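You operate a simulated robot arm through the tools that you are given. There is no shell and no other tool.

Carry out the task below with a simulated robot arm. There is one attempt and no reset: what you move stays moved.

TASK
Swap the scorched middle fuse for the spare of the same rating.
Fine: main lever off before a fuse moves and on again after; stand the old fuse in the red tray; leave the other fuses. Set down upright: fuse. Where these are worked on the way, their far stop is far enough and under half their travel is too little: main lever.

The check looks at the end state, three seconds after you hand in, the way a careful person would. Anything else that was tipped, shoved, dropped, spilled or broken makes it a failure.

THE ROBOT
A 6-joint arm with a two-finger gripper, fixed in place. Base frame: the origin is at the foot of the arm, x ahead of it, y to its left, z up. Lengths are in m, angles in degrees, forces in N, time in s.
Its first joint turns from -166.0 to 166.0 degrees. Payload 3.43 kg.
Tool frame: the origin (TCP) lies between the finger pads and is the grasp point; the fingertips stand 0.02 m ahead of it; z points along the fingers, y is the line along which they close. Largest opening 0.19 m; the body of the gripper starts 0.248 m behind the TCP.
Orientation is that of the tool frame in the base frame, as a unit quaternion [x, y, z, w]. With the fingers straight down and closing along the base's y, the tool's x points along the base's -x, its y along +y and its z along -z.

THE INTERFACE
- The arm moves only by the tool nudge_tool. Its argument "steps" is a list of rows, each a list of 3 entries, a list of its own where there are three numbers: the shift along the base's x, y, z in units of 25 mm (1.0 is 25 mm), then the turn, a rotation vector about the base's x, y, z in units of 4 degrees (1.0 is 4 degrees), then the closure in counts, from 0 (fully open) to 255 (shut). In form: [[[dx, dy, dz], [wx, wy, wz], hand], ...]. A call has 1 to 20 rows; each row shifts and turns the commanded pose from where the row before left it. A call with a number of a shift or a turn outside -1 to 1 is refused whole. Each row takes 0.2 s and may step no farther than 0.05 m and 8.6 degrees from the row before; otherwise, or with a gripper value out of range, the whole call is refused. Where a pose cannot be reached the arm comes as near as it can. A force on the tool above 60 N (or 10 N above the force at the start of the call, whichever is more), or a blocked arm, ends the call early, and 0.2 s more pass. Each finger travels about 0.153 m/s and halts on what it meets, pressing with about 40 N; the grip force reading is that of the motor and also rises with nothing between the fingers. The clock runs only during rows and for 0.2 s after the last one: add rows that do not move to give the fingers time. It gives the time, the measured TCP pose, the force on the tool (base axes), the opening and the grip force at its end, in the units of the frame above (readings bear some noise), with the torque about the TCP (base axes, N m) and any sound that the robot's microphone picked up.
- Cameras (640 x 400 px; columns grow to the right, rows downward): "scene" is fixed at [0.0495, -0.651, 1.51]; the picture's right is [0.62, -0.79, 0.00], its down [-0.33, -0.26, -0.91] and it looks along [0.71, 0.56, -0.42] (base axes); focal length 356 px, centre (320, 200). "wrist" rides on the gripper at [0.07, -0.008, -0.288] in the tool frame; the picture's right is [0.12, 0.99, 0.00], its down [-0.96, 0.12, -0.25] and it looks along [-0.24, 0.03, 0.97] (tool axes); focal length 261 px, centre (320, 200). There is no depth. A picture from a camera that has moved, and an enlarged one, comes with that camera's place and axes in the base frame and with its lens.
- camera(camera): a new picture of that camera. The clock stands still meanwhile.
- move_column(by): slides the trunk up (or, below 0, down) by that many m; the arm rides with it, the base frame stays. It gives what a move gives, with no picture.
- close_up(camera, box): a new picture of the part [left, top, right, bottom] of that camera's present view, enlarged. The clock stands still meanwhile.
- sign_off(): hands the job in; it is judged then, once.

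Places have to be worked out from the pictures, the camera data and where the tool is seen. Open the gripper and draw the arm clear of the work before you hand the job in, unless the task says otherwise.

The tools are called after "Call:" as a command line: name --argument value ..., lists and objects as JSON in quotes. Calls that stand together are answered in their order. nudge_tool: Moves the arm, as the interface text tells. Its arguments: {"type":"object","properties":{"steps":{"type":"array","items":{"type":"array"}}},"required":["steps"]} The other tools are called the same way: move_column (by) slides the trunk up or down; camera (camera) takes a picture; close_up (camera, box) takes an enlarged picture of a part of a camera's view; sign_off () hands the job in.

At the start:

```text
time_s: 0.0
position: [0.6282, 0.23, 1.2152]
orientation: [0.0, 1.0, 0.0, 0.0]
ft_force: [0.2, 1.4, -0.1]
wrist_torque: [-0.02, 0.0, 0.0]
width: 0.19
grasp_force: 0.1
trunk travel left (down, up): [-0.3, 0.14]
```

scene: 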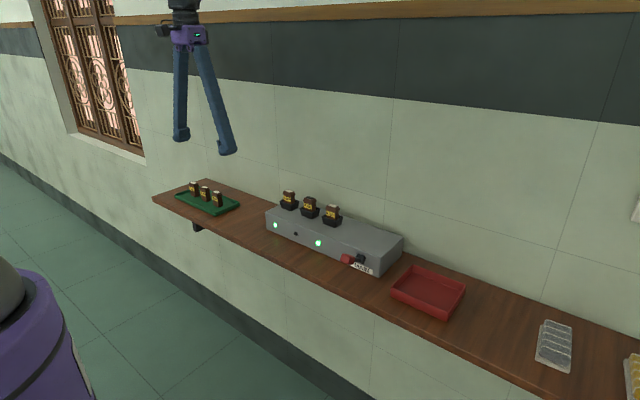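
wrist: 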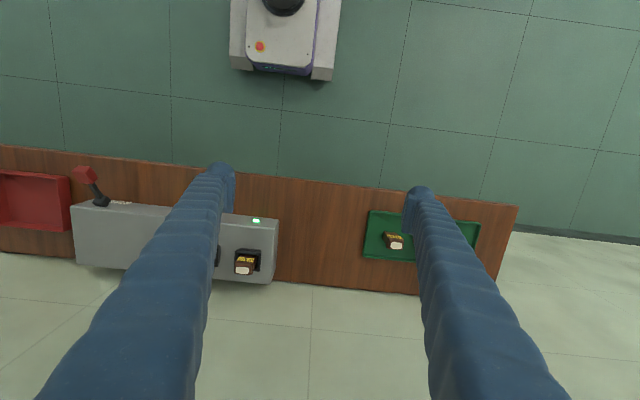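

I'll start by enlarging the views of the fuse board, the spares, the lever and the tray to read the ratings and find their positions.

Call:
close_up --camera "scene" --box '[255, 170, 415, 290]'

Call:
close_up --camera "scene" --box '[150, 165, 250, 235]'

Call:
close_up --camera "scene" --box '[270, 180, 350, 235]'

Call:
close_up --camera "scene" --box '[320, 235, 480, 330]'

```text
3.33 times, centred on (335, 230) of scene
camera zoom: at [0.0495, -0.651, 1.51], right [0.62, -0.79, 0.0], down [-0.33, -0.26, -0.91], along [0.71, 0.56, -0.42], focal length 1186 px, centre (270, 100)
```

zoom: 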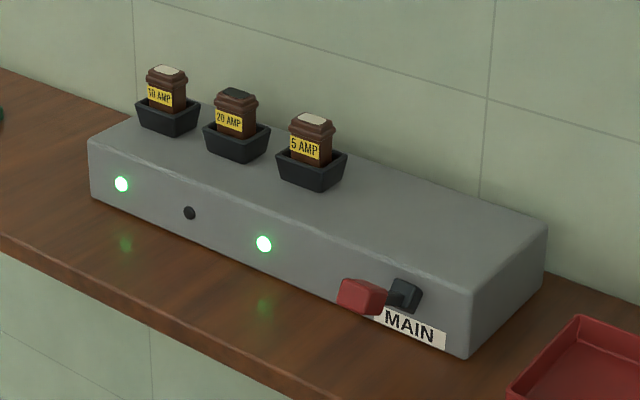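

```text
5.71 times, centred on (200, 200) of scene
camera zoom: at [0.0495, -0.651, 1.51], right [0.62, -0.79, 0.0], down [-0.33, -0.26, -0.91], along [0.71, 0.56, -0.42], focal length 2034 px, centre (1006, 200)
```

zoom: 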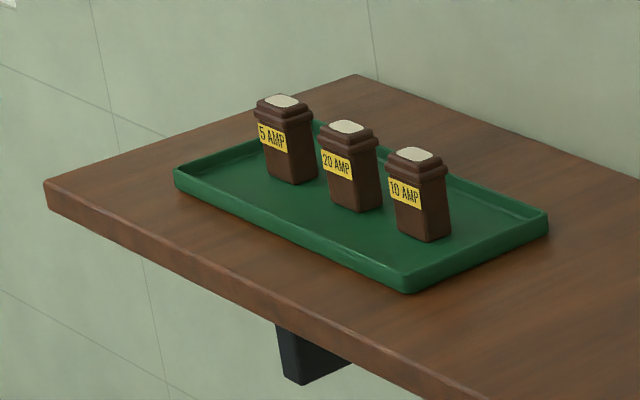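

```text
7.27 times, centred on (310, 208) of scene
camera zoom: at [0.0495, -0.651, 1.51], right [0.62, -0.79, 0.0], down [-0.33, -0.26, -0.91], along [0.71, 0.56, -0.42], focal length 2588 px, centre (393, 146)
```

zoom: 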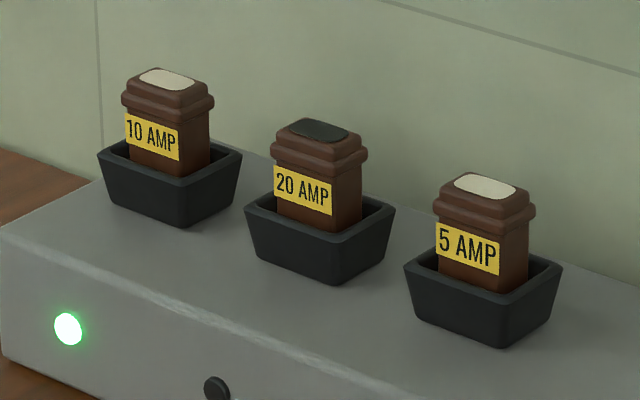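

```text
4.00 times, centred on (400, 282) of scene
camera zoom: at [0.0495, -0.651, 1.51], right [0.62, -0.79, 0.0], down [-0.33, -0.26, -0.91], along [0.71, 0.56, -0.42], focal length 1424 px, centre (0, -130)
```

zoom: 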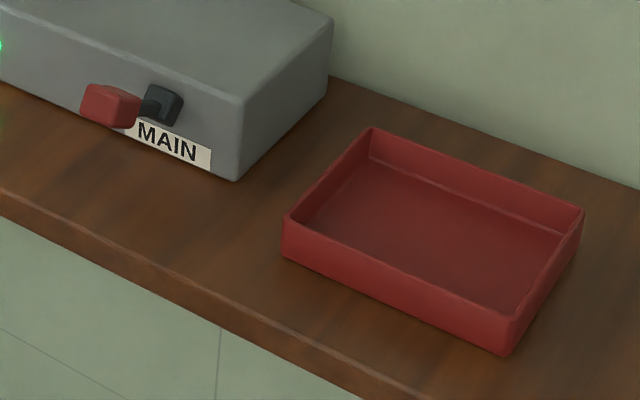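

Both 20 A fuses are clear: the scorched one sits at about (0.83, 0.005) with its top near z 1.044, and the spare at about (0.771, 0.485) with its top near 0.976. The lever knob is at about (0.69, -0.23, 0.99), with its pivot behind it on the box front. I'll move high above the shelf toward the lever and look with the wrist camera.

Call:
nudge_tool --steps '[[[0, -1, 0], [0, 0, 0], 100], [[0, -1, 0], [0, 0, 0], 150], [[0, -1, 0], [0, 0, 0], 150], [[0, -1, 0], [0, 0, 0], 150], [[0, -1, 0], [0, 0, 0], 150], [[0, -1, 0], [0, 0, 0], 150], [[0, -1, 0], [0, 0, 0], 150], [[0, -1, 0], [0, 0, 0], 150], [[0, -1, 0], [0, 0, 0], 150], [[0, -1, 0], [0, 0, 0], 150], [[0, -1, 0], [0, 0, 0], 150], [[0, -1, 0], [0, 0, 0], 150], [[0, -1, 0], [0, 0, 0], 150], [[0, -1, 0], [0, 0, 0], 150], [[0, -1, 0], [0, 0, 0], 150], [[0, -1, 0], [0, 0, 0], 150], [[0, -1, 0], [0, 0, 0], 150], [[0, -1, 0], [0, 0, 0], 150], [[0, 0, 0], [0, 0, 0], 150]]'

Call:
camera --camera "wrist"

Call:
camera --camera "scene"

```text
time_s: 4.0
position: [0.6284, -0.2189, 1.2142]
orientation: [0.0, 1.0, 0.0, 0.001]
ft_force: [-0.8, -0.2, 0.3]
wrist_torque: [0.06, 0.02, -0.04]
width: 0.0781
grasp_force: 0.0
trunk travel left (down, up): [-0.3, 0.14]
```

```text
taken
camera wrist: at [0.5571, -0.2276, 1.5009], right [-0.12, 0.99, 0.0], down [0.96, 0.12, 0.25], along [0.24, 0.03, -0.97], focal length 261 px, centre (320, 200)
```

wrist: 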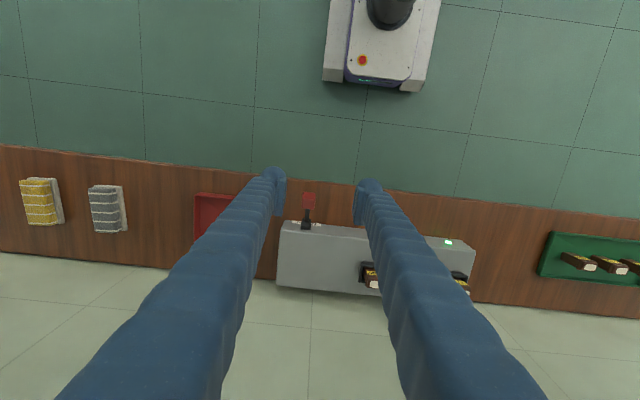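

```text
taken
```

scene: 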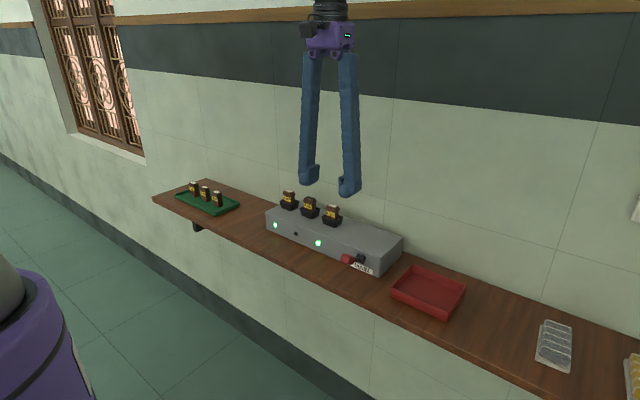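

The gripper is above the lever with nothing in the way. I'll zoom in on the lever from the wrist camera and the scene camera to pin down the knob's place and width.

Call:
close_up --camera "wrist" --box '[270, 170, 370, 240]'

Call:
close_up --camera "scene" --box '[330, 240, 390, 280]'

```text
5.71 times, centred on (320, 205) of wrist
camera zoom: at [0.5571, -0.2276, 1.5009], right [-0.12, 0.99, 0.0], down [0.96, 0.12, 0.25], along [0.24, 0.03, -0.97], focal length 1489 px, centre (320, 171)
```

zoom: 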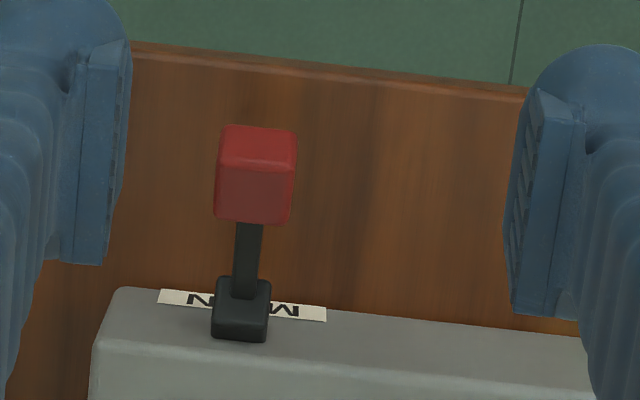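

```text
10.00 times, centred on (360, 260) of scene
camera zoom: at [0.0495, -0.651, 1.51], right [0.62, -0.79, 0.0], down [-0.33, -0.26, -0.91], along [0.71, 0.56, -0.42], focal length 3559 px, centre (-80, -400)
```

zoom: 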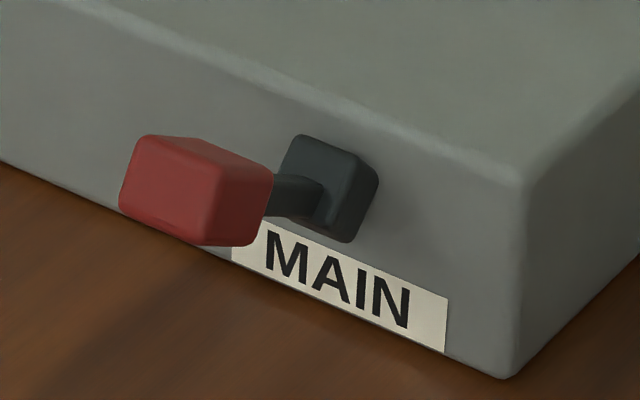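

The knob centre is at about (0.690, -0.234, 0.991), 28 mm wide, sticking out and about 27° up from a pivot near (0.755, 0.957). I'll close the fingers and come down to just above the knob, ready to push it down.

Call:
nudge_tool --steps '[[[0.308, -0.075, -0.87], [0, 0, 0], 255], [[0.308, -0.075, -0.87], [0, 0, 0], 255], [[0.308, -0.075, -0.87], [0, 0, 0], 255], [[0.308, -0.075, -0.87], [0, 0, 0], 255], [[0.308, -0.075, -0.87], [0, 0, 0], 255], [[0.308, -0.075, -0.87], [0, 0, 0], 255], [[0.308, -0.075, -0.87], [0, 0, 0], 255], [[0.308, -0.075, -0.87], [0, 0, 0], 255], [[0, 0, 0], [0, 0, 0], 255]]'

Call:
camera --camera "wrist"

Call:
close_up --camera "scene" --box '[300, 200, 420, 280]'

```text
time_s: 6.0
position: [0.6901, -0.2352, 1.0398]
orientation: [0.0, 1.0, 0.0, 0.0]
ft_force: [0.4, -0.2, -0.6]
wrist_torque: [-0.01, -0.02, 0.0]
width: 0.0002
grasp_force: 33.9
trunk travel left (down, up): [-0.3, 0.14]
```

```text
taken
camera wrist: at [0.6181, -0.2429, 1.3272], right [-0.12, 0.99, 0.0], down [0.96, 0.12, 0.25], along [0.25, 0.03, -0.97], focal length 261 px, centre (320, 200)
```

wrist: 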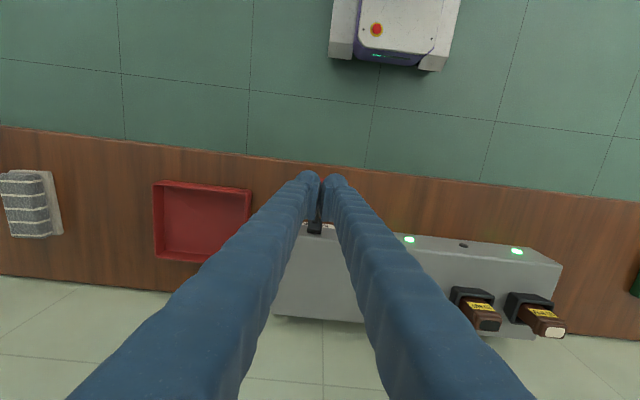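

```text
5.00 times, centred on (360, 240) of scene
camera zoom: at [0.0495, -0.651, 1.51], right [0.62, -0.79, 0.0], down [-0.33, -0.26, -0.91], along [0.71, 0.56, -0.42], focal length 1779 px, centre (120, 0)
```

zoom: 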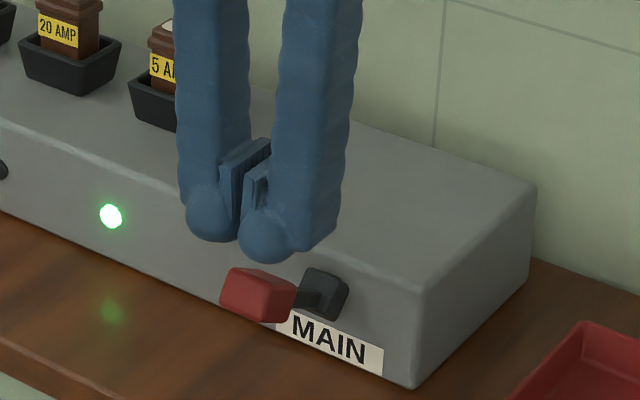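

The closed fingertips are right over the knob at tip z of about 1.02. I'll press straight down in small steps and see whether the lever gives.

Call:
nudge_tool --steps '[[[0, 0, -0.4], [0, 0, 0], 255], [[0, 0, -0.3], [0, 0, 0], 255], [[0, 0, -0.3], [0, 0, 0], 255], [[0, 0, -0.3], [0, 0, 0], 255], [[0, 0, -0.3], [0, 0, 0], 255]]'

Call:
close_up --camera "scene" --box '[300, 200, 420, 280]'

```text
time_s: 7.2
position: [0.6895, -0.2347, 0.9993]
orientation: [-0.001, 1.0, 0.0, 0.0]
ft_force: [0.1, 0.1, 0.5]
wrist_torque: [0.02, -0.02, 0.01]
width: 0.0
grasp_force: 34.6
trunk travel left (down, up): [-0.3, 0.14]
```

```text
5.00 times, centred on (360, 240) of scene
camera zoom: at [0.0495, -0.651, 1.51], right [0.62, -0.79, 0.0], down [-0.33, -0.26, -0.91], along [0.71, 0.56, -0.42], focal length 1779 px, centre (120, 0)
```

zoom: 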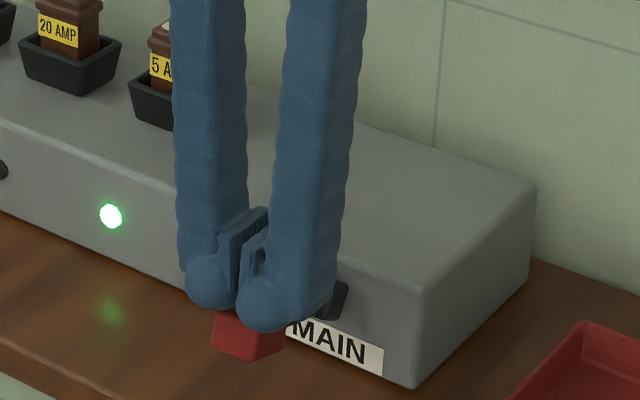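

The lever is swinging down easily, though the light is still lit. I'll keep pressing down toward the far stop.

Call:
nudge_tool --steps '[[[0, 0, -0.25], [0, 0, 0], 255], [[0, 0, -0.25], [0, 0, 0], 255], [[0, 0, -0.25], [0, 0, 0], 255]]'

Call:
close_up --camera "scene" --box '[300, 200, 420, 280]'

```text
time_s: 8.0
position: [0.6893, -0.235, 0.9809]
orientation: [0.0, 1.0, -0.001, 0.0]
ft_force: [0.4, 0.3, -0.4]
wrist_torque: [0.01, 0.02, 0.01]
width: 0.0
grasp_force: 34.0
trunk travel left (down, up): [-0.3, 0.14]
```

```text
5.00 times, centred on (360, 240) of scene
camera zoom: at [0.0495, -0.651, 1.51], right [0.62, -0.79, 0.0], down [-0.33, -0.26, -0.91], along [0.71, 0.56, -0.42], focal length 1779 px, centre (120, 0)
```

zoom: 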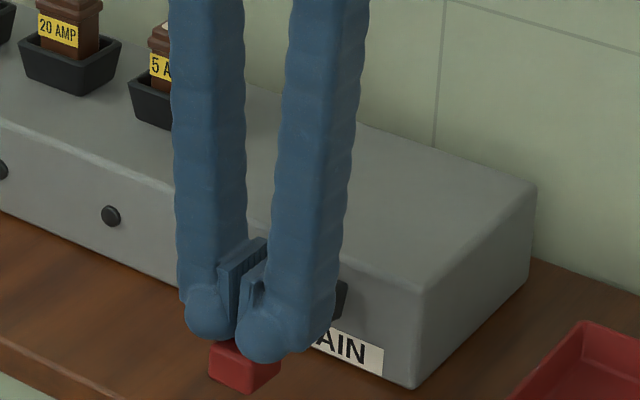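

The indicator has gone dark, so the main is off past its midpoint. I'll press a little further to reach the far stop, watching the force.

Call:
nudge_tool --steps '[[[0, 0, -0.16], [0, 0, 0], 255], [[0, 0, -0.16], [0, 0, 0], 255], [[0, 0, -0.16], [0, 0, 0], 255], [[0, 0, -0.16], [0, 0, 0], 255]]'

Call:
close_up --camera "scene" --box '[300, 200, 420, 280]'

```text
time_s: 9.0
position: [0.6896, -0.2352, 0.9651]
orientation: [-0.001, 1.0, 0.0, -0.001]
ft_force: [0.2, -0.9, 0.0]
wrist_torque: [-0.03, 0.02, 0.05]
width: 0.0
grasp_force: 34.2
trunk travel left (down, up): [-0.3, 0.14]
```

```text
5.00 times, centred on (360, 240) of scene
camera zoom: at [0.0495, -0.651, 1.51], right [0.62, -0.79, 0.0], down [-0.33, -0.26, -0.91], along [0.71, 0.56, -0.42], focal length 1779 px, centre (120, 0)
```

zoom: 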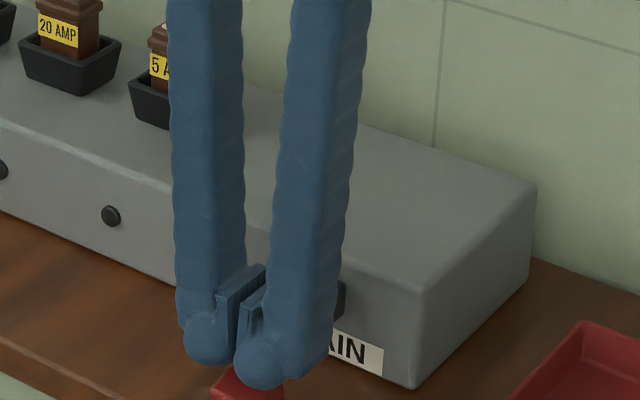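

There is still almost no resistance. I'll go a few more millimetres in very small steps until the stop is felt.

Call:
nudge_tool --steps '[[[0, 0, -0.1], [0, 0, 0], 255], [[0, 0, -0.1], [0, 0, 0], 255], [[0, 0, -0.1], [0, 0, 0], 255]]'

Call:
close_up --camera "scene" --box '[320, 220, 400, 280]'

Call:
close_up --camera "wrist" --box '[260, 140, 380, 240]'

```text
time_s: 9.8
position: [0.6885, -0.2351, 0.9588]
orientation: [0.0, 1.0, 0.0, 0.001]
ft_force: [-3.3, -1.5, 17.2]
wrist_torque: [-0.02, -0.13, 0.0]
width: 0.006
grasp_force: 33.9
trunk travel left (down, up): [-0.3, 0.14]
```

```text
6.67 times, centred on (360, 250) of scene
camera zoom: at [0.0495, -0.651, 1.51], right [0.62, -0.79, 0.0], down [-0.33, -0.26, -0.91], along [0.71, 0.56, -0.42], focal length 2373 px, centre (53, -133)
```

zoom: 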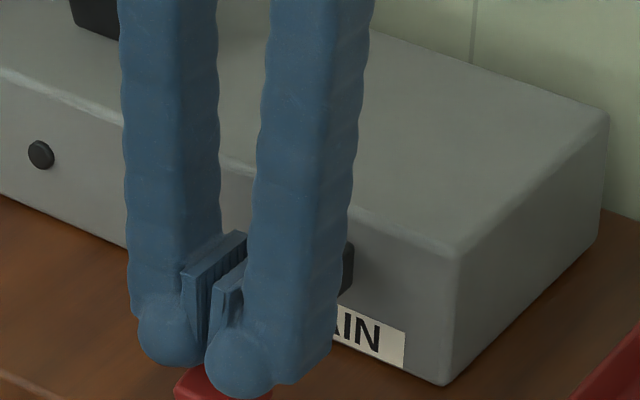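

```text
4.00 times, centred on (320, 190) of wrist
camera zoom: at [0.6179, -0.2429, 1.2462], right [-0.12, 0.99, 0.0], down [0.96, 0.12, 0.25], along [0.25, 0.03, -0.97], focal length 1043 px, centre (320, 240)
```

zoom: 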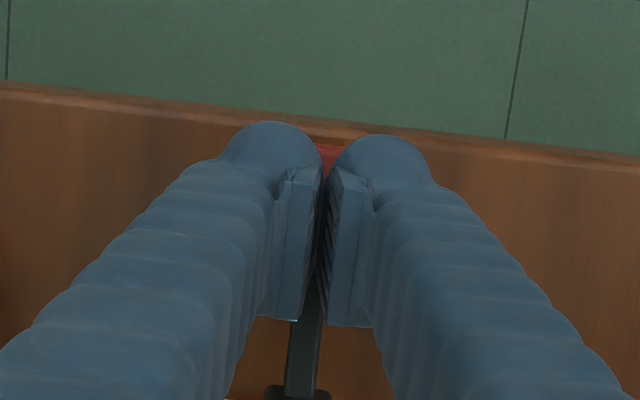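

A 17 N reaction shows the lever is at its far stop, and the lights are out. I'll lift clear and move high to above the middle fuse with the fingers part open, then check that the lever stays down.

Call:
nudge_tool --steps '[[[0, 0, 1], [0, 0, 0], 255], [[0, 0, 1], [0, 0, 0], 255], [[0, 0, 1], [0, 0, 0], 255], [[0, 0, 1], [0, 0, 0], 200], [[0, 0, 1], [0, 0, 0], 160], [[0, 0, 1], [0, 0, 0], 160], [[0, 0, 1], [0, 0, 0], 160], [[0, 0, 1], [0, 0, 0], 160], [[0.566, 0.96, 0], [0, 0, 0], 160], [[0.566, 0.96, 0], [0, 0, 0], 160], [[0.566, 0.96, 0], [0, 0, 0], 160], [[0.566, 0.96, 0], [0, 0, 0], 160], [[0.566, 0.96, 0], [0, 0, 0], 160], [[0.566, 0.96, 0], [0, 0, 0], 160], [[0.566, 0.96, 0], [0, 0, 0], 160], [[0.566, 0.96, 0], [0, 0, 0], 160], [[0.566, 0.96, 0], [0, 0, 0], 160], [[0.566, 0.96, 0], [0, 0, 0], 160], [[0, 0, 0], [0, 0, 0], 160]]'

Call:
camera --camera "wrist"

Call:
camera --camera "scene"

Call:
close_up --camera "scene" --box '[300, 200, 420, 280]'

```text
time_s: 13.8
position: [0.8304, 0.0048, 1.1571]
orientation: [0.0, 1.0, -0.001, 0.0]
ft_force: [-0.5, -0.3, -0.6]
wrist_torque: [-0.04, -0.05, 0.0]
width: 0.071
grasp_force: 0.0
trunk travel left (down, up): [-0.3, 0.14]
```

```text
taken
camera wrist: at [0.76, -0.0028, 1.4453], right [-0.12, 0.99, 0.0], down [0.96, 0.11, 0.25], along [0.25, 0.03, -0.97], focal length 261 px, centre (320, 200)
```

wrist: 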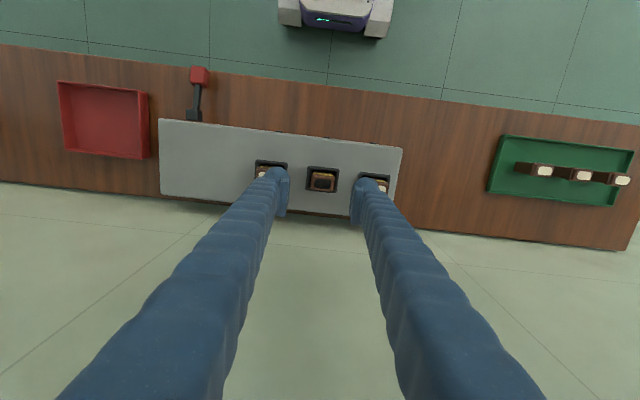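

```text
taken
```

scene: 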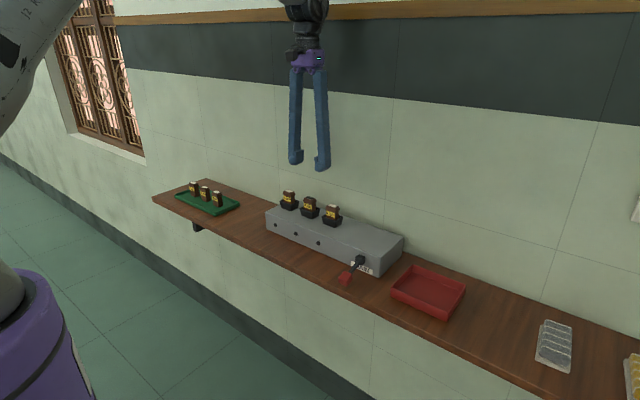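

```text
5.00 times, centred on (360, 240) of scene
camera zoom: at [0.0495, -0.651, 1.51], right [0.62, -0.79, 0.0], down [-0.33, -0.26, -0.91], along [0.71, 0.56, -0.42], focal length 1779 px, centre (120, 0)
```

zoom: 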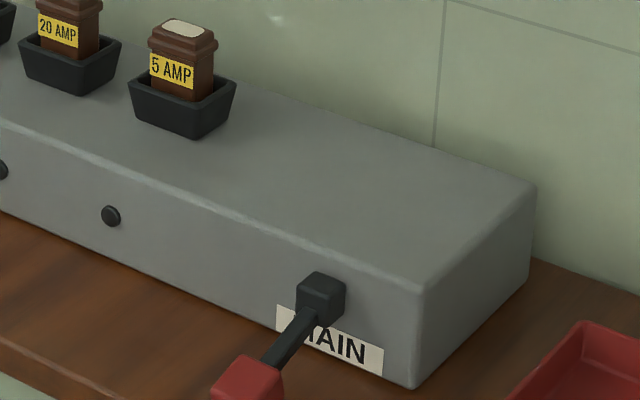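

The lever stays down and all the indicators are dark. Now I'll zoom in on the middle fuse between the fingers to check alignment before descending.

Call:
close_up --camera "wrist" --box '[270, 150, 370, 215]'

Call:
close_up --camera "wrist" --box '[490, 130, 640, 220]'

Call:
close_up --camera "wrist" --box '[40, 60, 210, 170]'

```text
6.15 times, centred on (320, 182) of wrist
camera zoom: at [0.76, -0.0028, 1.4453], right [-0.12, 0.99, 0.0], down [0.96, 0.11, 0.25], along [0.25, 0.03, -0.97], focal length 1604 px, centre (320, 308)
```

zoom: 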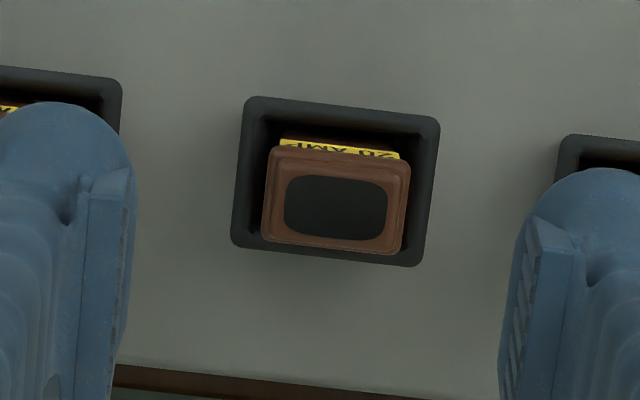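

```text
4.27 times, centred on (565, 175) of wrist
camera zoom: at [0.76, -0.0028, 1.4453], right [-0.12, 0.99, 0.0], down [0.96, 0.11, 0.25], along [0.25, 0.03, -0.97], focal length 1112 px, centre (-725, 307)
```

zoom: 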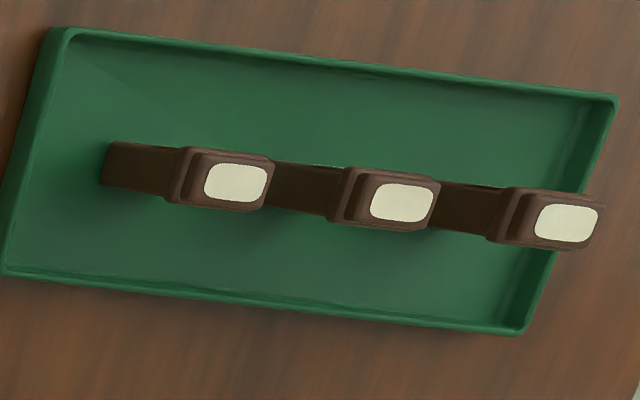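

```text
3.64 times, centred on (125, 115) of wrist
camera zoom: at [0.76, -0.0028, 1.4453], right [-0.12, 0.99, 0.0], down [0.96, 0.11, 0.25], along [0.25, 0.03, -0.97], focal length 948 px, centre (1029, 509)
```

zoom: 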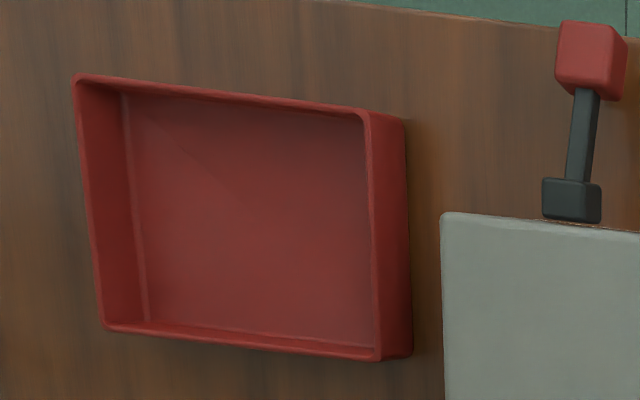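

The wrist view puts the scorched fuse at (0.835, 0.010), about 5 mm off my present axis, with its cap 37 mm wide along y and its top at about 1.041. The socket rim is near 1.007. I'll correct sideways and descend partway, then recheck.

Call:
nudge_tool --steps '[[[0.17, 0.22, 0], [0, 0, 0], 160], [[0, 0, -0.8], [0, 0, 0], 160], [[0, 0, -0.8], [0, 0, 0], 160], [[0, 0, -0.8], [0, 0, 0], 160], [[0, 0, -0.8], [0, 0, 0], 160], [[0, 0, 0], [0, 0, 0], 160]]'

Call:
close_up --camera "wrist" --box '[260, 140, 380, 220]'

Call:
close_up --camera "scene" --box '[260, 150, 360, 230]'

```text
time_s: 15.2
position: [0.8355, 0.0109, 1.0778]
orientation: [0.0, 1.0, 0.0, 0.001]
ft_force: [0.3, -0.2, -0.4]
wrist_torque: [0.01, 0.06, 0.01]
width: 0.0708
grasp_force: 0.1
trunk travel left (down, up): [-0.3, 0.14]
```

```text
5.00 times, centred on (320, 180) of wrist
camera zoom: at [0.7639, 0.003, 1.364], right [-0.12, 0.99, 0.0], down [0.96, 0.12, 0.25], along [0.25, 0.03, -0.97], focal length 1303 px, centre (320, 300)
```

zoom: 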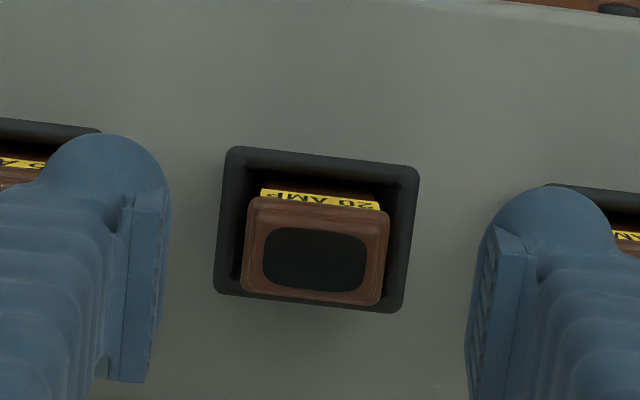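

```text
5.00 times, centred on (310, 190) of scene
camera zoom: at [0.0495, -0.651, 1.51], right [0.62, -0.79, 0.0], down [-0.33, -0.26, -0.91], along [0.71, 0.56, -0.42], focal length 1779 px, centre (370, 250)
```

zoom: 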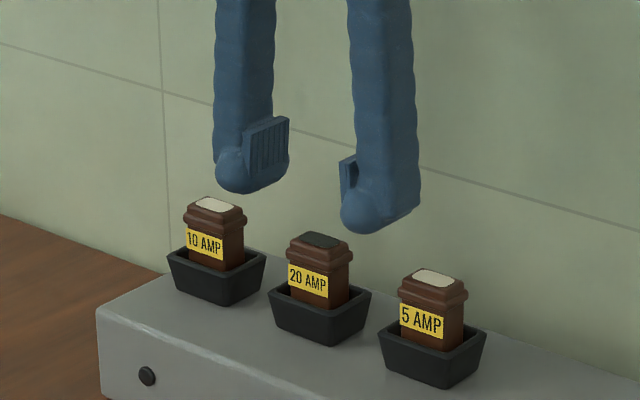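

The fuse lines up with the tool axis to within a millimetre. I'll descend to TCP z of about 1.032, keeping the tips just above the socket rim, and close.

Call:
nudge_tool --steps '[[[0, 0, -0.6], [0, 0, 0], 160], [[0, 0, -0.6], [0, 0, 0], 160], [[0, 0, -0.6], [0, 0, 0], 160], [[0, 0, 0], [0, 0, 0], 160]]'

Call:
close_up --camera "scene" --box '[270, 170, 350, 230]'

Call:
close_up --camera "wrist" --box '[260, 140, 380, 220]'

```text
time_s: 16.2
position: [0.8355, 0.0103, 1.0339]
orientation: [0.0, 1.0, 0.0, 0.0]
ft_force: [0.1, -0.1, -0.4]
wrist_torque: [0.03, -0.03, -0.02]
width: 0.0709
grasp_force: 0.0
trunk travel left (down, up): [-0.3, 0.14]
```

```text
6.67 times, centred on (310, 200) of scene
camera zoom: at [0.0495, -0.651, 1.51], right [0.62, -0.79, 0.0], down [-0.33, -0.26, -0.91], along [0.71, 0.56, -0.42], focal length 2373 px, centre (387, 200)
```

zoom: 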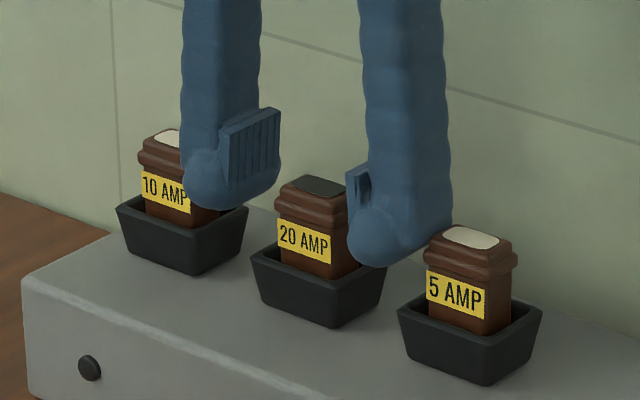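

```text
5.00 times, centred on (320, 180) of wrist
camera zoom: at [0.7636, 0.003, 1.3195], right [-0.12, 0.99, 0.0], down [0.96, 0.12, 0.25], along [0.25, 0.03, -0.97], focal length 1303 px, centre (320, 300)
```

zoom: 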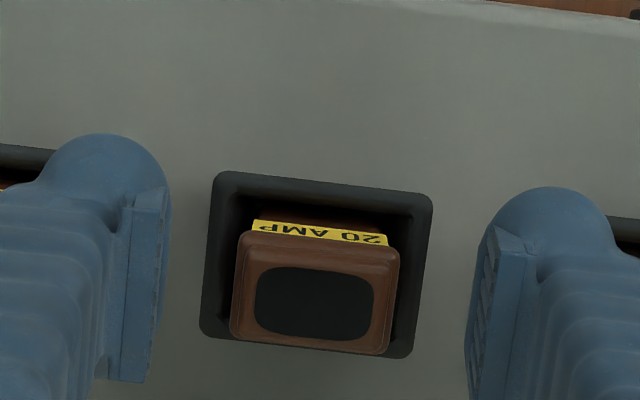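

Clearances look good. The fingers are visibly thicker than stated, about 3 cm with the bulb, so I'll allow for that at the closely spaced spares. I'll lower another 3 mm and close on the scorched fuse.

Call:
nudge_tool --steps '[[[0, 0, -0.12], [0, 0, 0], 160], [[0, 0, 0], [0, 0, 0], 190], [[0, 0, 0], [0, 0, 0], 205], [[0, 0, 0], [0, 0, 0], 230], [[0, 0, 0], [0, 0, 0], 255], [[0, 0, 0], [0, 0, 0], 255]]'

Call:
close_up --camera "scene" --box '[270, 170, 350, 230]'

Call:
close_up --camera "wrist" --box '[260, 140, 380, 220]'

```text
time_s: 17.6
position: [0.8348, 0.0109, 1.0295]
orientation: [0.0, 1.0, 0.0, 0.0]
ft_force: [0.2, 0.5, -0.3]
wrist_torque: [0.0, 0.03, 0.01]
width: 0.0324
grasp_force: 39.8
trunk travel left (down, up): [-0.3, 0.14]
```

```text
6.67 times, centred on (310, 200) of scene
camera zoom: at [0.0495, -0.651, 1.51], right [0.62, -0.79, 0.0], down [-0.33, -0.26, -0.91], along [0.71, 0.56, -0.42], focal length 2373 px, centre (387, 200)
```

zoom: 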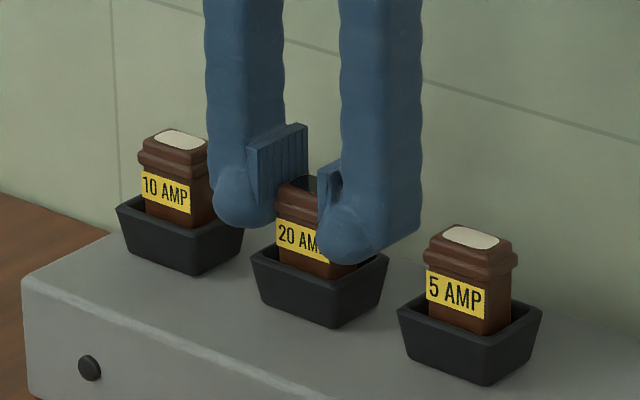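

```text
5.00 times, centred on (320, 180) of wrist
camera zoom: at [0.7639, 0.0029, 1.3162], right [-0.12, 0.99, 0.0], down [0.96, 0.12, 0.25], along [0.24, 0.03, -0.97], focal length 1303 px, centre (320, 300)
```

zoom: 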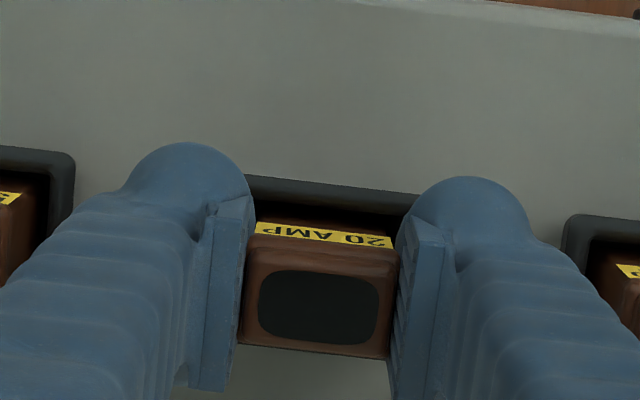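

The fuse is gripped at 32 mm opening with about 40 N. I'll lift straight up slowly, then check it in the pictures.

Call:
nudge_tool --steps '[[[0, 0, 0.3], [0, 0, 0], 255], [[0, 0, 0.3], [0, 0, 0], 255], [[0, 0, 0.4], [0, 0, 0], 255], [[0, 0, 0.5], [0, 0, 0], 255], [[0, 0, 0.5], [0, 0, 0], 255], [[0, 0, 0.8], [0, 0, 0], 255], [[0, 0, 0.8], [0, 0, 0], 255], [[0, 0, 0.8], [0, 0, 0], 255], [[0, 0, 0.8], [0, 0, 0], 255], [[0, 0, 0], [0, 0, 0], 255]]'

Call:
close_up --camera "scene" --box '[260, 130, 380, 230]'

Call:
close_up --camera "wrist" --box '[260, 140, 380, 220]'

```text
time_s: 19.8
position: [0.8352, 0.0093, 1.1612]
orientation: [0.0, 1.0, 0.0, -0.001]
ft_force: [-0.3, 0.0, -0.8]
wrist_torque: [0.06, 0.03, -0.02]
width: 0.0323
grasp_force: 40.2
trunk travel left (down, up): [-0.3, 0.14]
```

```text
4.00 times, centred on (320, 180) of scene
camera zoom: at [0.0495, -0.651, 1.51], right [0.62, -0.79, 0.0], down [-0.33, -0.26, -0.91], along [0.71, 0.56, -0.42], focal length 1424 px, centre (320, 280)
```

zoom: 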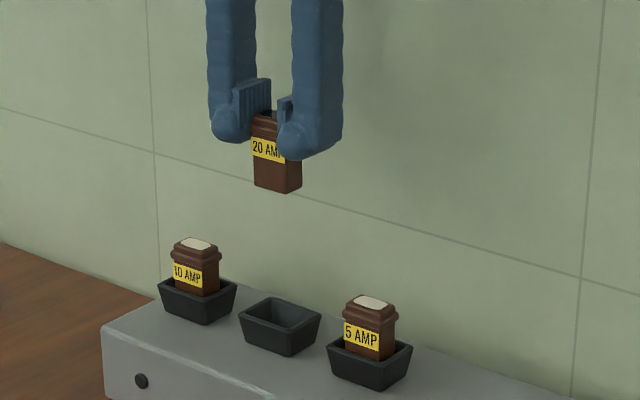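

```text
5.00 times, centred on (320, 180) of wrist
camera zoom: at [0.7643, 0.0023, 1.4465], right [-0.12, 0.99, 0.0], down [0.96, 0.12, 0.25], along [0.24, 0.03, -0.97], focal length 1303 px, centre (320, 300)
```

zoom: 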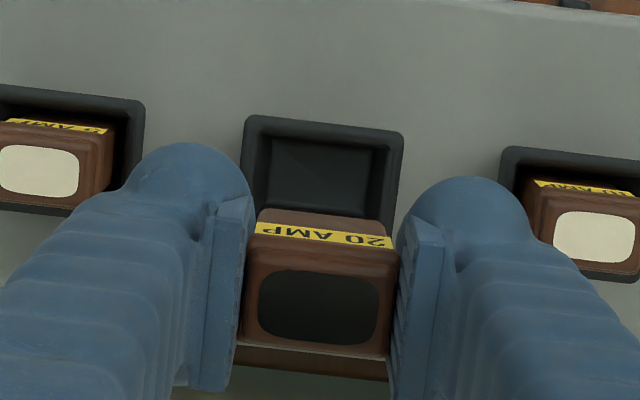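

The scorched fuse came out cleanly and the socket is empty. Its bottom is about 42 mm below the TCP, so I'll carry it high over to above the red tray.

Call:
nudge_tool --steps '[[[-0.106, -0.5, 0], [0, 0, 0], 255], [[-0.106, -1, 0], [0, 0, 0], 255], [[-0.106, -1, 0], [0, 0, 0], 255], [[-0.106, -1, 0], [0, 0, 0], 255], [[-0.106, -1, 0], [0, 0, 0], 255], [[-0.106, -1, 0], [0, 0, 0], 255], [[-0.106, -1, 0], [0, 0, 0], 255], [[-0.106, -1, 0], [0, 0, 0], 255], [[-0.106, -1, 0], [0, 0, 0], 255], [[-0.106, -1, 0], [0, 0, 0], 255], [[-0.106, -1, 0], [0, 0, 0], 255], [[-0.106, -1, 0], [0, 0, 0], 255], [[-0.106, -1, 0], [0, 0, 0], 255], [[-0.106, -1, 0], [0, 0, 0], 255], [[-0.106, -1, 0], [0, 0, 0], 255], [[-0.106, -1, 0], [0, 0, 0], 255], [[-0.106, -0.8, 0], [0, 0, 0], 255], [[0, -0.5, 0], [0, 0, 0], 255], [[0, 0, 0], [0, 0, 0], 255]]'

Call:
camera --camera "wrist"

Call:
camera --camera "scene"

```text
time_s: 23.8
position: [0.7916, -0.4093, 1.1603]
orientation: [0.0, 1.0, 0.0, 0.0]
ft_force: [-0.4, 0.1, -0.1]
wrist_torque: [-0.01, -0.01, -0.02]
width: 0.0324
grasp_force: 39.8
trunk travel left (down, up): [-0.3, 0.14]
```

```text
taken
camera wrist: at [0.7196, -0.4175, 1.4465], right [-0.12, 0.99, 0.0], down [0.96, 0.12, 0.25], along [0.24, 0.03, -0.97], focal length 261 px, centre (320, 200)
```

wrist: 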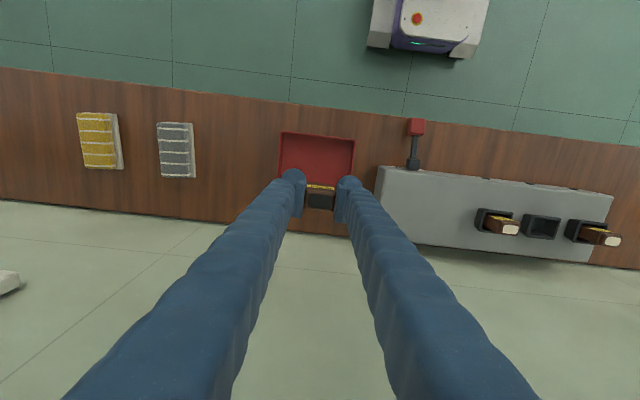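

```text
taken
```

scene: 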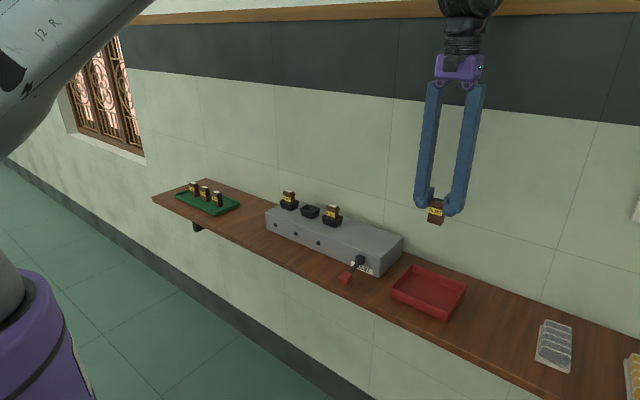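

I'm over the tray; I'll zoom in to check the tray's centre and floor relative to the tool axis.

Call:
close_up --camera "wrist" --box '[260, 120, 380, 245]'

Call:
close_up --camera "scene" --box '[380, 250, 480, 330]'

```text
3.20 times, centred on (320, 182) of wrist
camera zoom: at [0.7196, -0.4175, 1.4465], right [-0.12, 0.99, 0.0], down [0.96, 0.12, 0.25], along [0.24, 0.03, -0.97], focal length 834 px, centre (320, 256)
```

zoom: 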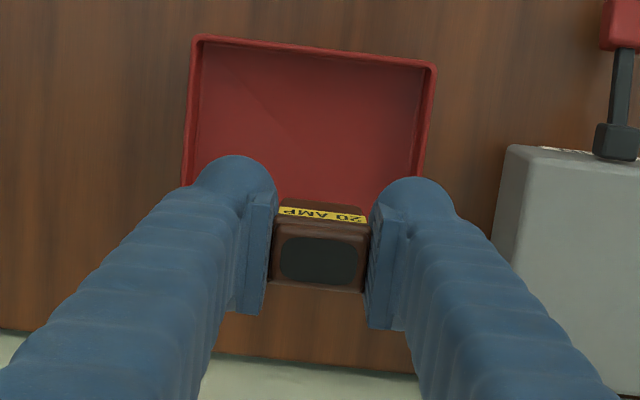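

```text
5.00 times, centred on (430, 290) of scene
camera zoom: at [0.0495, -0.651, 1.51], right [0.62, -0.79, 0.0], down [-0.33, -0.26, -0.91], along [0.71, 0.56, -0.42], focal length 1779 px, centre (-230, -250)
```

zoom: 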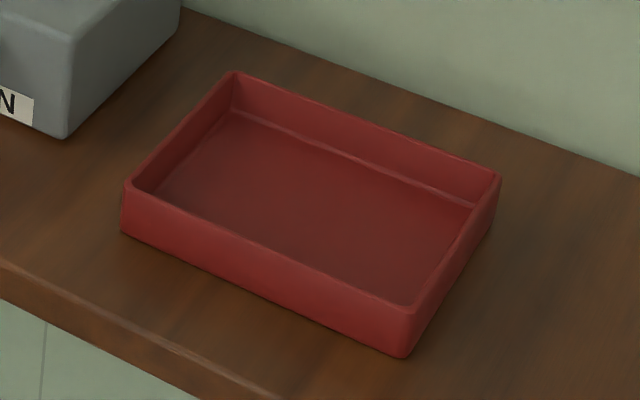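

The tray centre works out at about (0.780, -0.419) with its rim near z 0.942. I'll shift there and lower until the fuse is a little above the floor.

Call:
nudge_tool --steps '[[[-0.23, -0.2, 0], [0, 0, 0], 255], [[-0.23, -0.19, 0], [0, 0, 0], 255], [[0, 0, -0.9], [0, 0, 0], 255], [[0, 0, -0.9], [0, 0, 0], 255], [[0, 0, -0.9], [0, 0, 0], 255], [[0, 0, -0.9], [0, 0, 0], 255], [[0, 0, -0.9], [0, 0, 0], 255], [[0, 0, -0.9], [0, 0, 0], 255], [[0, 0, -0.7], [0, 0, 0], 255], [[0, 0, -0.5], [0, 0, 0], 255], [[0, 0, -0.5], [0, 0, 0], 255], [[0, 0, 0], [0, 0, 0], 255]]'

Call:
close_up --camera "scene" --box '[380, 240, 480, 320]'

Call:
close_up --camera "wrist" --box '[240, 100, 400, 245]'

```text
time_s: 26.4
position: [0.7793, -0.4196, 0.9817]
orientation: [0.0, 1.0, 0.0, 0.0]
ft_force: [1.1, -0.6, -1.9]
wrist_torque: [0.01, 0.05, -0.03]
width: 0.0323
grasp_force: 40.1
trunk travel left (down, up): [-0.3, 0.14]
```

```text
5.00 times, centred on (430, 280) of scene
camera zoom: at [0.0495, -0.651, 1.51], right [0.62, -0.79, 0.0], down [-0.33, -0.26, -0.91], along [0.71, 0.56, -0.42], focal length 1779 px, centre (-230, -200)
```

zoom: 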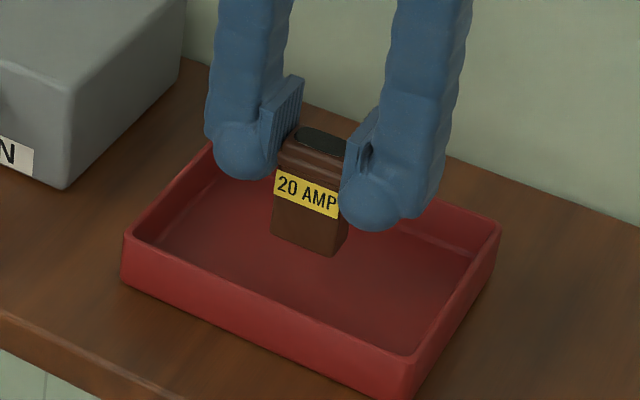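

```text
2.76 times, centred on (320, 172) of wrist
camera zoom: at [0.7079, -0.4274, 1.2689], right [-0.12, 0.99, 0.0], down [0.96, 0.12, 0.25], along [0.24, 0.03, -0.97], focal length 719 px, centre (320, 276)
```

zoom: 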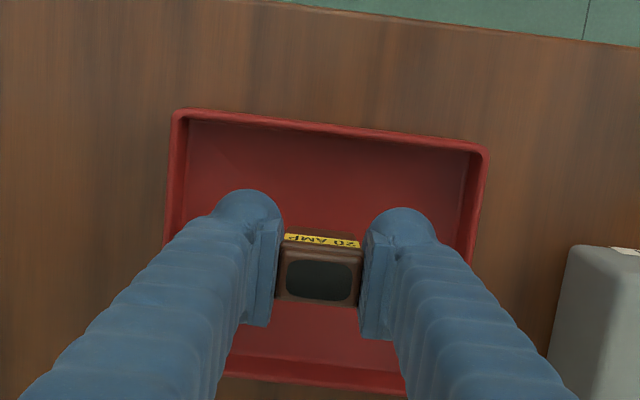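

The fuse is well centred in the tray and upright. I'll lower in 2–3 mm steps to find the floor.

Call:
nudge_tool --steps '[[[0, 0, -0.12], [0, 0, 0], 255], [[0, 0, -0.12], [0, 0, 0], 255], [[0, 0, -0.12], [0, 0, 0], 255], [[0, 0, -0.12], [0, 0, 0], 255], [[0, 0, 0], [0, 0, 0], 255]]'

Call:
close_up --camera "scene" --box '[390, 250, 470, 310]'

```text
time_s: 27.6
position: [0.7784, -0.4188, 0.97]
orientation: [0.0, 1.0, 0.0, 0.0]
ft_force: [-0.7, 0.0, 0.4]
wrist_torque: [0.01, -0.03, -0.03]
width: 0.0324
grasp_force: 39.4
trunk travel left (down, up): [-0.3, 0.14]
```

```text
6.67 times, centred on (430, 280) of scene
camera zoom: at [0.0495, -0.651, 1.51], right [0.62, -0.79, 0.0], down [-0.33, -0.26, -0.91], along [0.71, 0.56, -0.42], focal length 2373 px, centre (-413, -333)
```

zoom: 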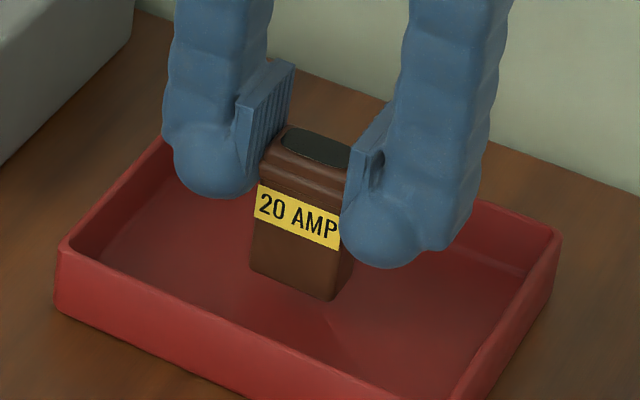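

No contact yet; I'll continue with 1.5–2 mm steps.

Call:
nudge_tool --steps '[[[0, 0, -0.07], [0, 0, 0], 255], [[0, 0, -0.07], [0, 0, 0], 255], [[0, 0, -0.07], [0, 0, 0], 255], [[0, 0, 0], [0, 0, 0], 255]]'

Call:
close_up --camera "scene" --box '[390, 250, 470, 310]'

```text
time_s: 28.6
position: [0.7793, -0.4183, 0.9651]
orientation: [0.0, 1.0, 0.0, -0.001]
ft_force: [-0.8, -0.8, 0.4]
wrist_torque: [0.03, 0.03, -0.01]
width: 0.0327
grasp_force: 40.2
trunk travel left (down, up): [-0.3, 0.14]
```

```text
6.67 times, centred on (430, 280) of scene
camera zoom: at [0.0495, -0.651, 1.51], right [0.62, -0.79, 0.0], down [-0.33, -0.26, -0.91], along [0.71, 0.56, -0.42], focal length 2373 px, centre (-413, -333)
```

zoom: 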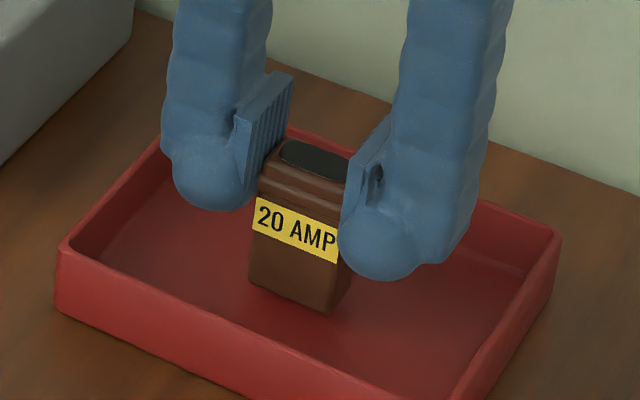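

Call:
nudge_tool --steps '[[[0, 0, -0.06], [0, 0, 0], 255], [[0, 0, -0.06], [0, 0, 0], 255], [[0, 0, 0], [0, 0, 0], 255]]'

```text
time_s: 29.4
position: [0.7784, -0.4191, 0.9618]
orientation: [0.0, 1.0, 0.0, -0.001]
ft_force: [-1.2, -0.3, -0.7]
wrist_torque: [0.0, 0.02, 0.01]
width: 0.0326
grasp_force: 39.6
trunk travel left (down, up): [-0.3, 0.14]
```

The fuse bottom should be close to the floor but no force has registered, so I'll go on at 1.5 mm per step.

Call:
nudge_tool --steps '[[[0, 0, -0.06], [0, 0, 0], 255], [[0, 0, -0.06], [0, 0, 0], 255], [[0, 0, 0], [0, 0, 0], 255]]'

Call:
close_up --camera "scene" --box '[390, 250, 470, 310]'

```text
time_s: 30.2
position: [0.7779, -0.4186, 0.9597]
orientation: [0.0, 1.0, 0.001, -0.001]
ft_force: [0.3, -0.2, 4.2]
wrist_torque: [0.04, 0.01, 0.01]
width: 0.0327
grasp_force: 39.6
trunk travel left (down, up): [-0.3, 0.14]
```

```text
6.67 times, centred on (430, 280) of scene
camera zoom: at [0.0495, -0.651, 1.51], right [0.62, -0.79, 0.0], down [-0.33, -0.26, -0.91], along [0.71, 0.56, -0.42], focal length 2373 px, centre (-413, -333)
```

zoom: 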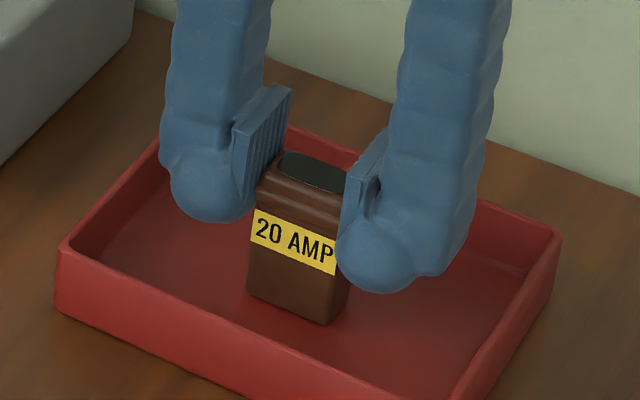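

A 4 N contact shows the fuse is standing on the tray floor. I'll open gently by a small amount and rise straight up.

Call:
nudge_tool --steps '[[[0, 0, 0], [0, 0, 0], 212], [[0, 0, 0], [0, 0, 0], 206], [[0, 0, 0], [0, 0, 0], 198], [[0, 0, 0], [0, 0, 0], 190], [[0, 0, 0], [0, 0, 0], 190], [[0, 0, 0.2], [0, 0, 0], 190], [[0, 0, 0.4], [0, 0, 0], 190], [[0, 0, 0.6], [0, 0, 0], 190], [[0, 0, 0.8], [0, 0, 0], 190], [[0, 0, 0.8], [0, 0, 0], 190], [[0, 0, 0], [0, 0, 0], 190]]'

Call:
close_up --camera "scene" --box '[380, 230, 480, 310]'

```text
time_s: 32.6
position: [0.7783, -0.419, 1.0291]
orientation: [0.0, 1.0, 0.001, -0.001]
ft_force: [-0.6, 0.9, 0.0]
wrist_torque: [-0.01, 0.01, -0.02]
width: 0.0485
grasp_force: 0.0
trunk travel left (down, up): [-0.3, 0.14]
```

```text
5.00 times, centred on (430, 270) of scene
camera zoom: at [0.0495, -0.651, 1.51], right [0.62, -0.79, 0.0], down [-0.33, -0.26, -0.91], along [0.71, 0.56, -0.42], focal length 1779 px, centre (-230, -150)
```

zoom: 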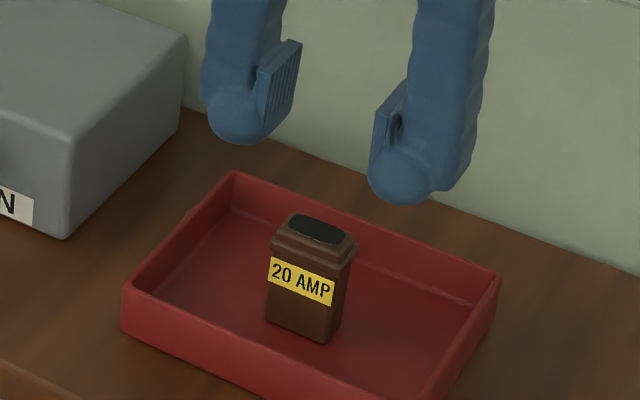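

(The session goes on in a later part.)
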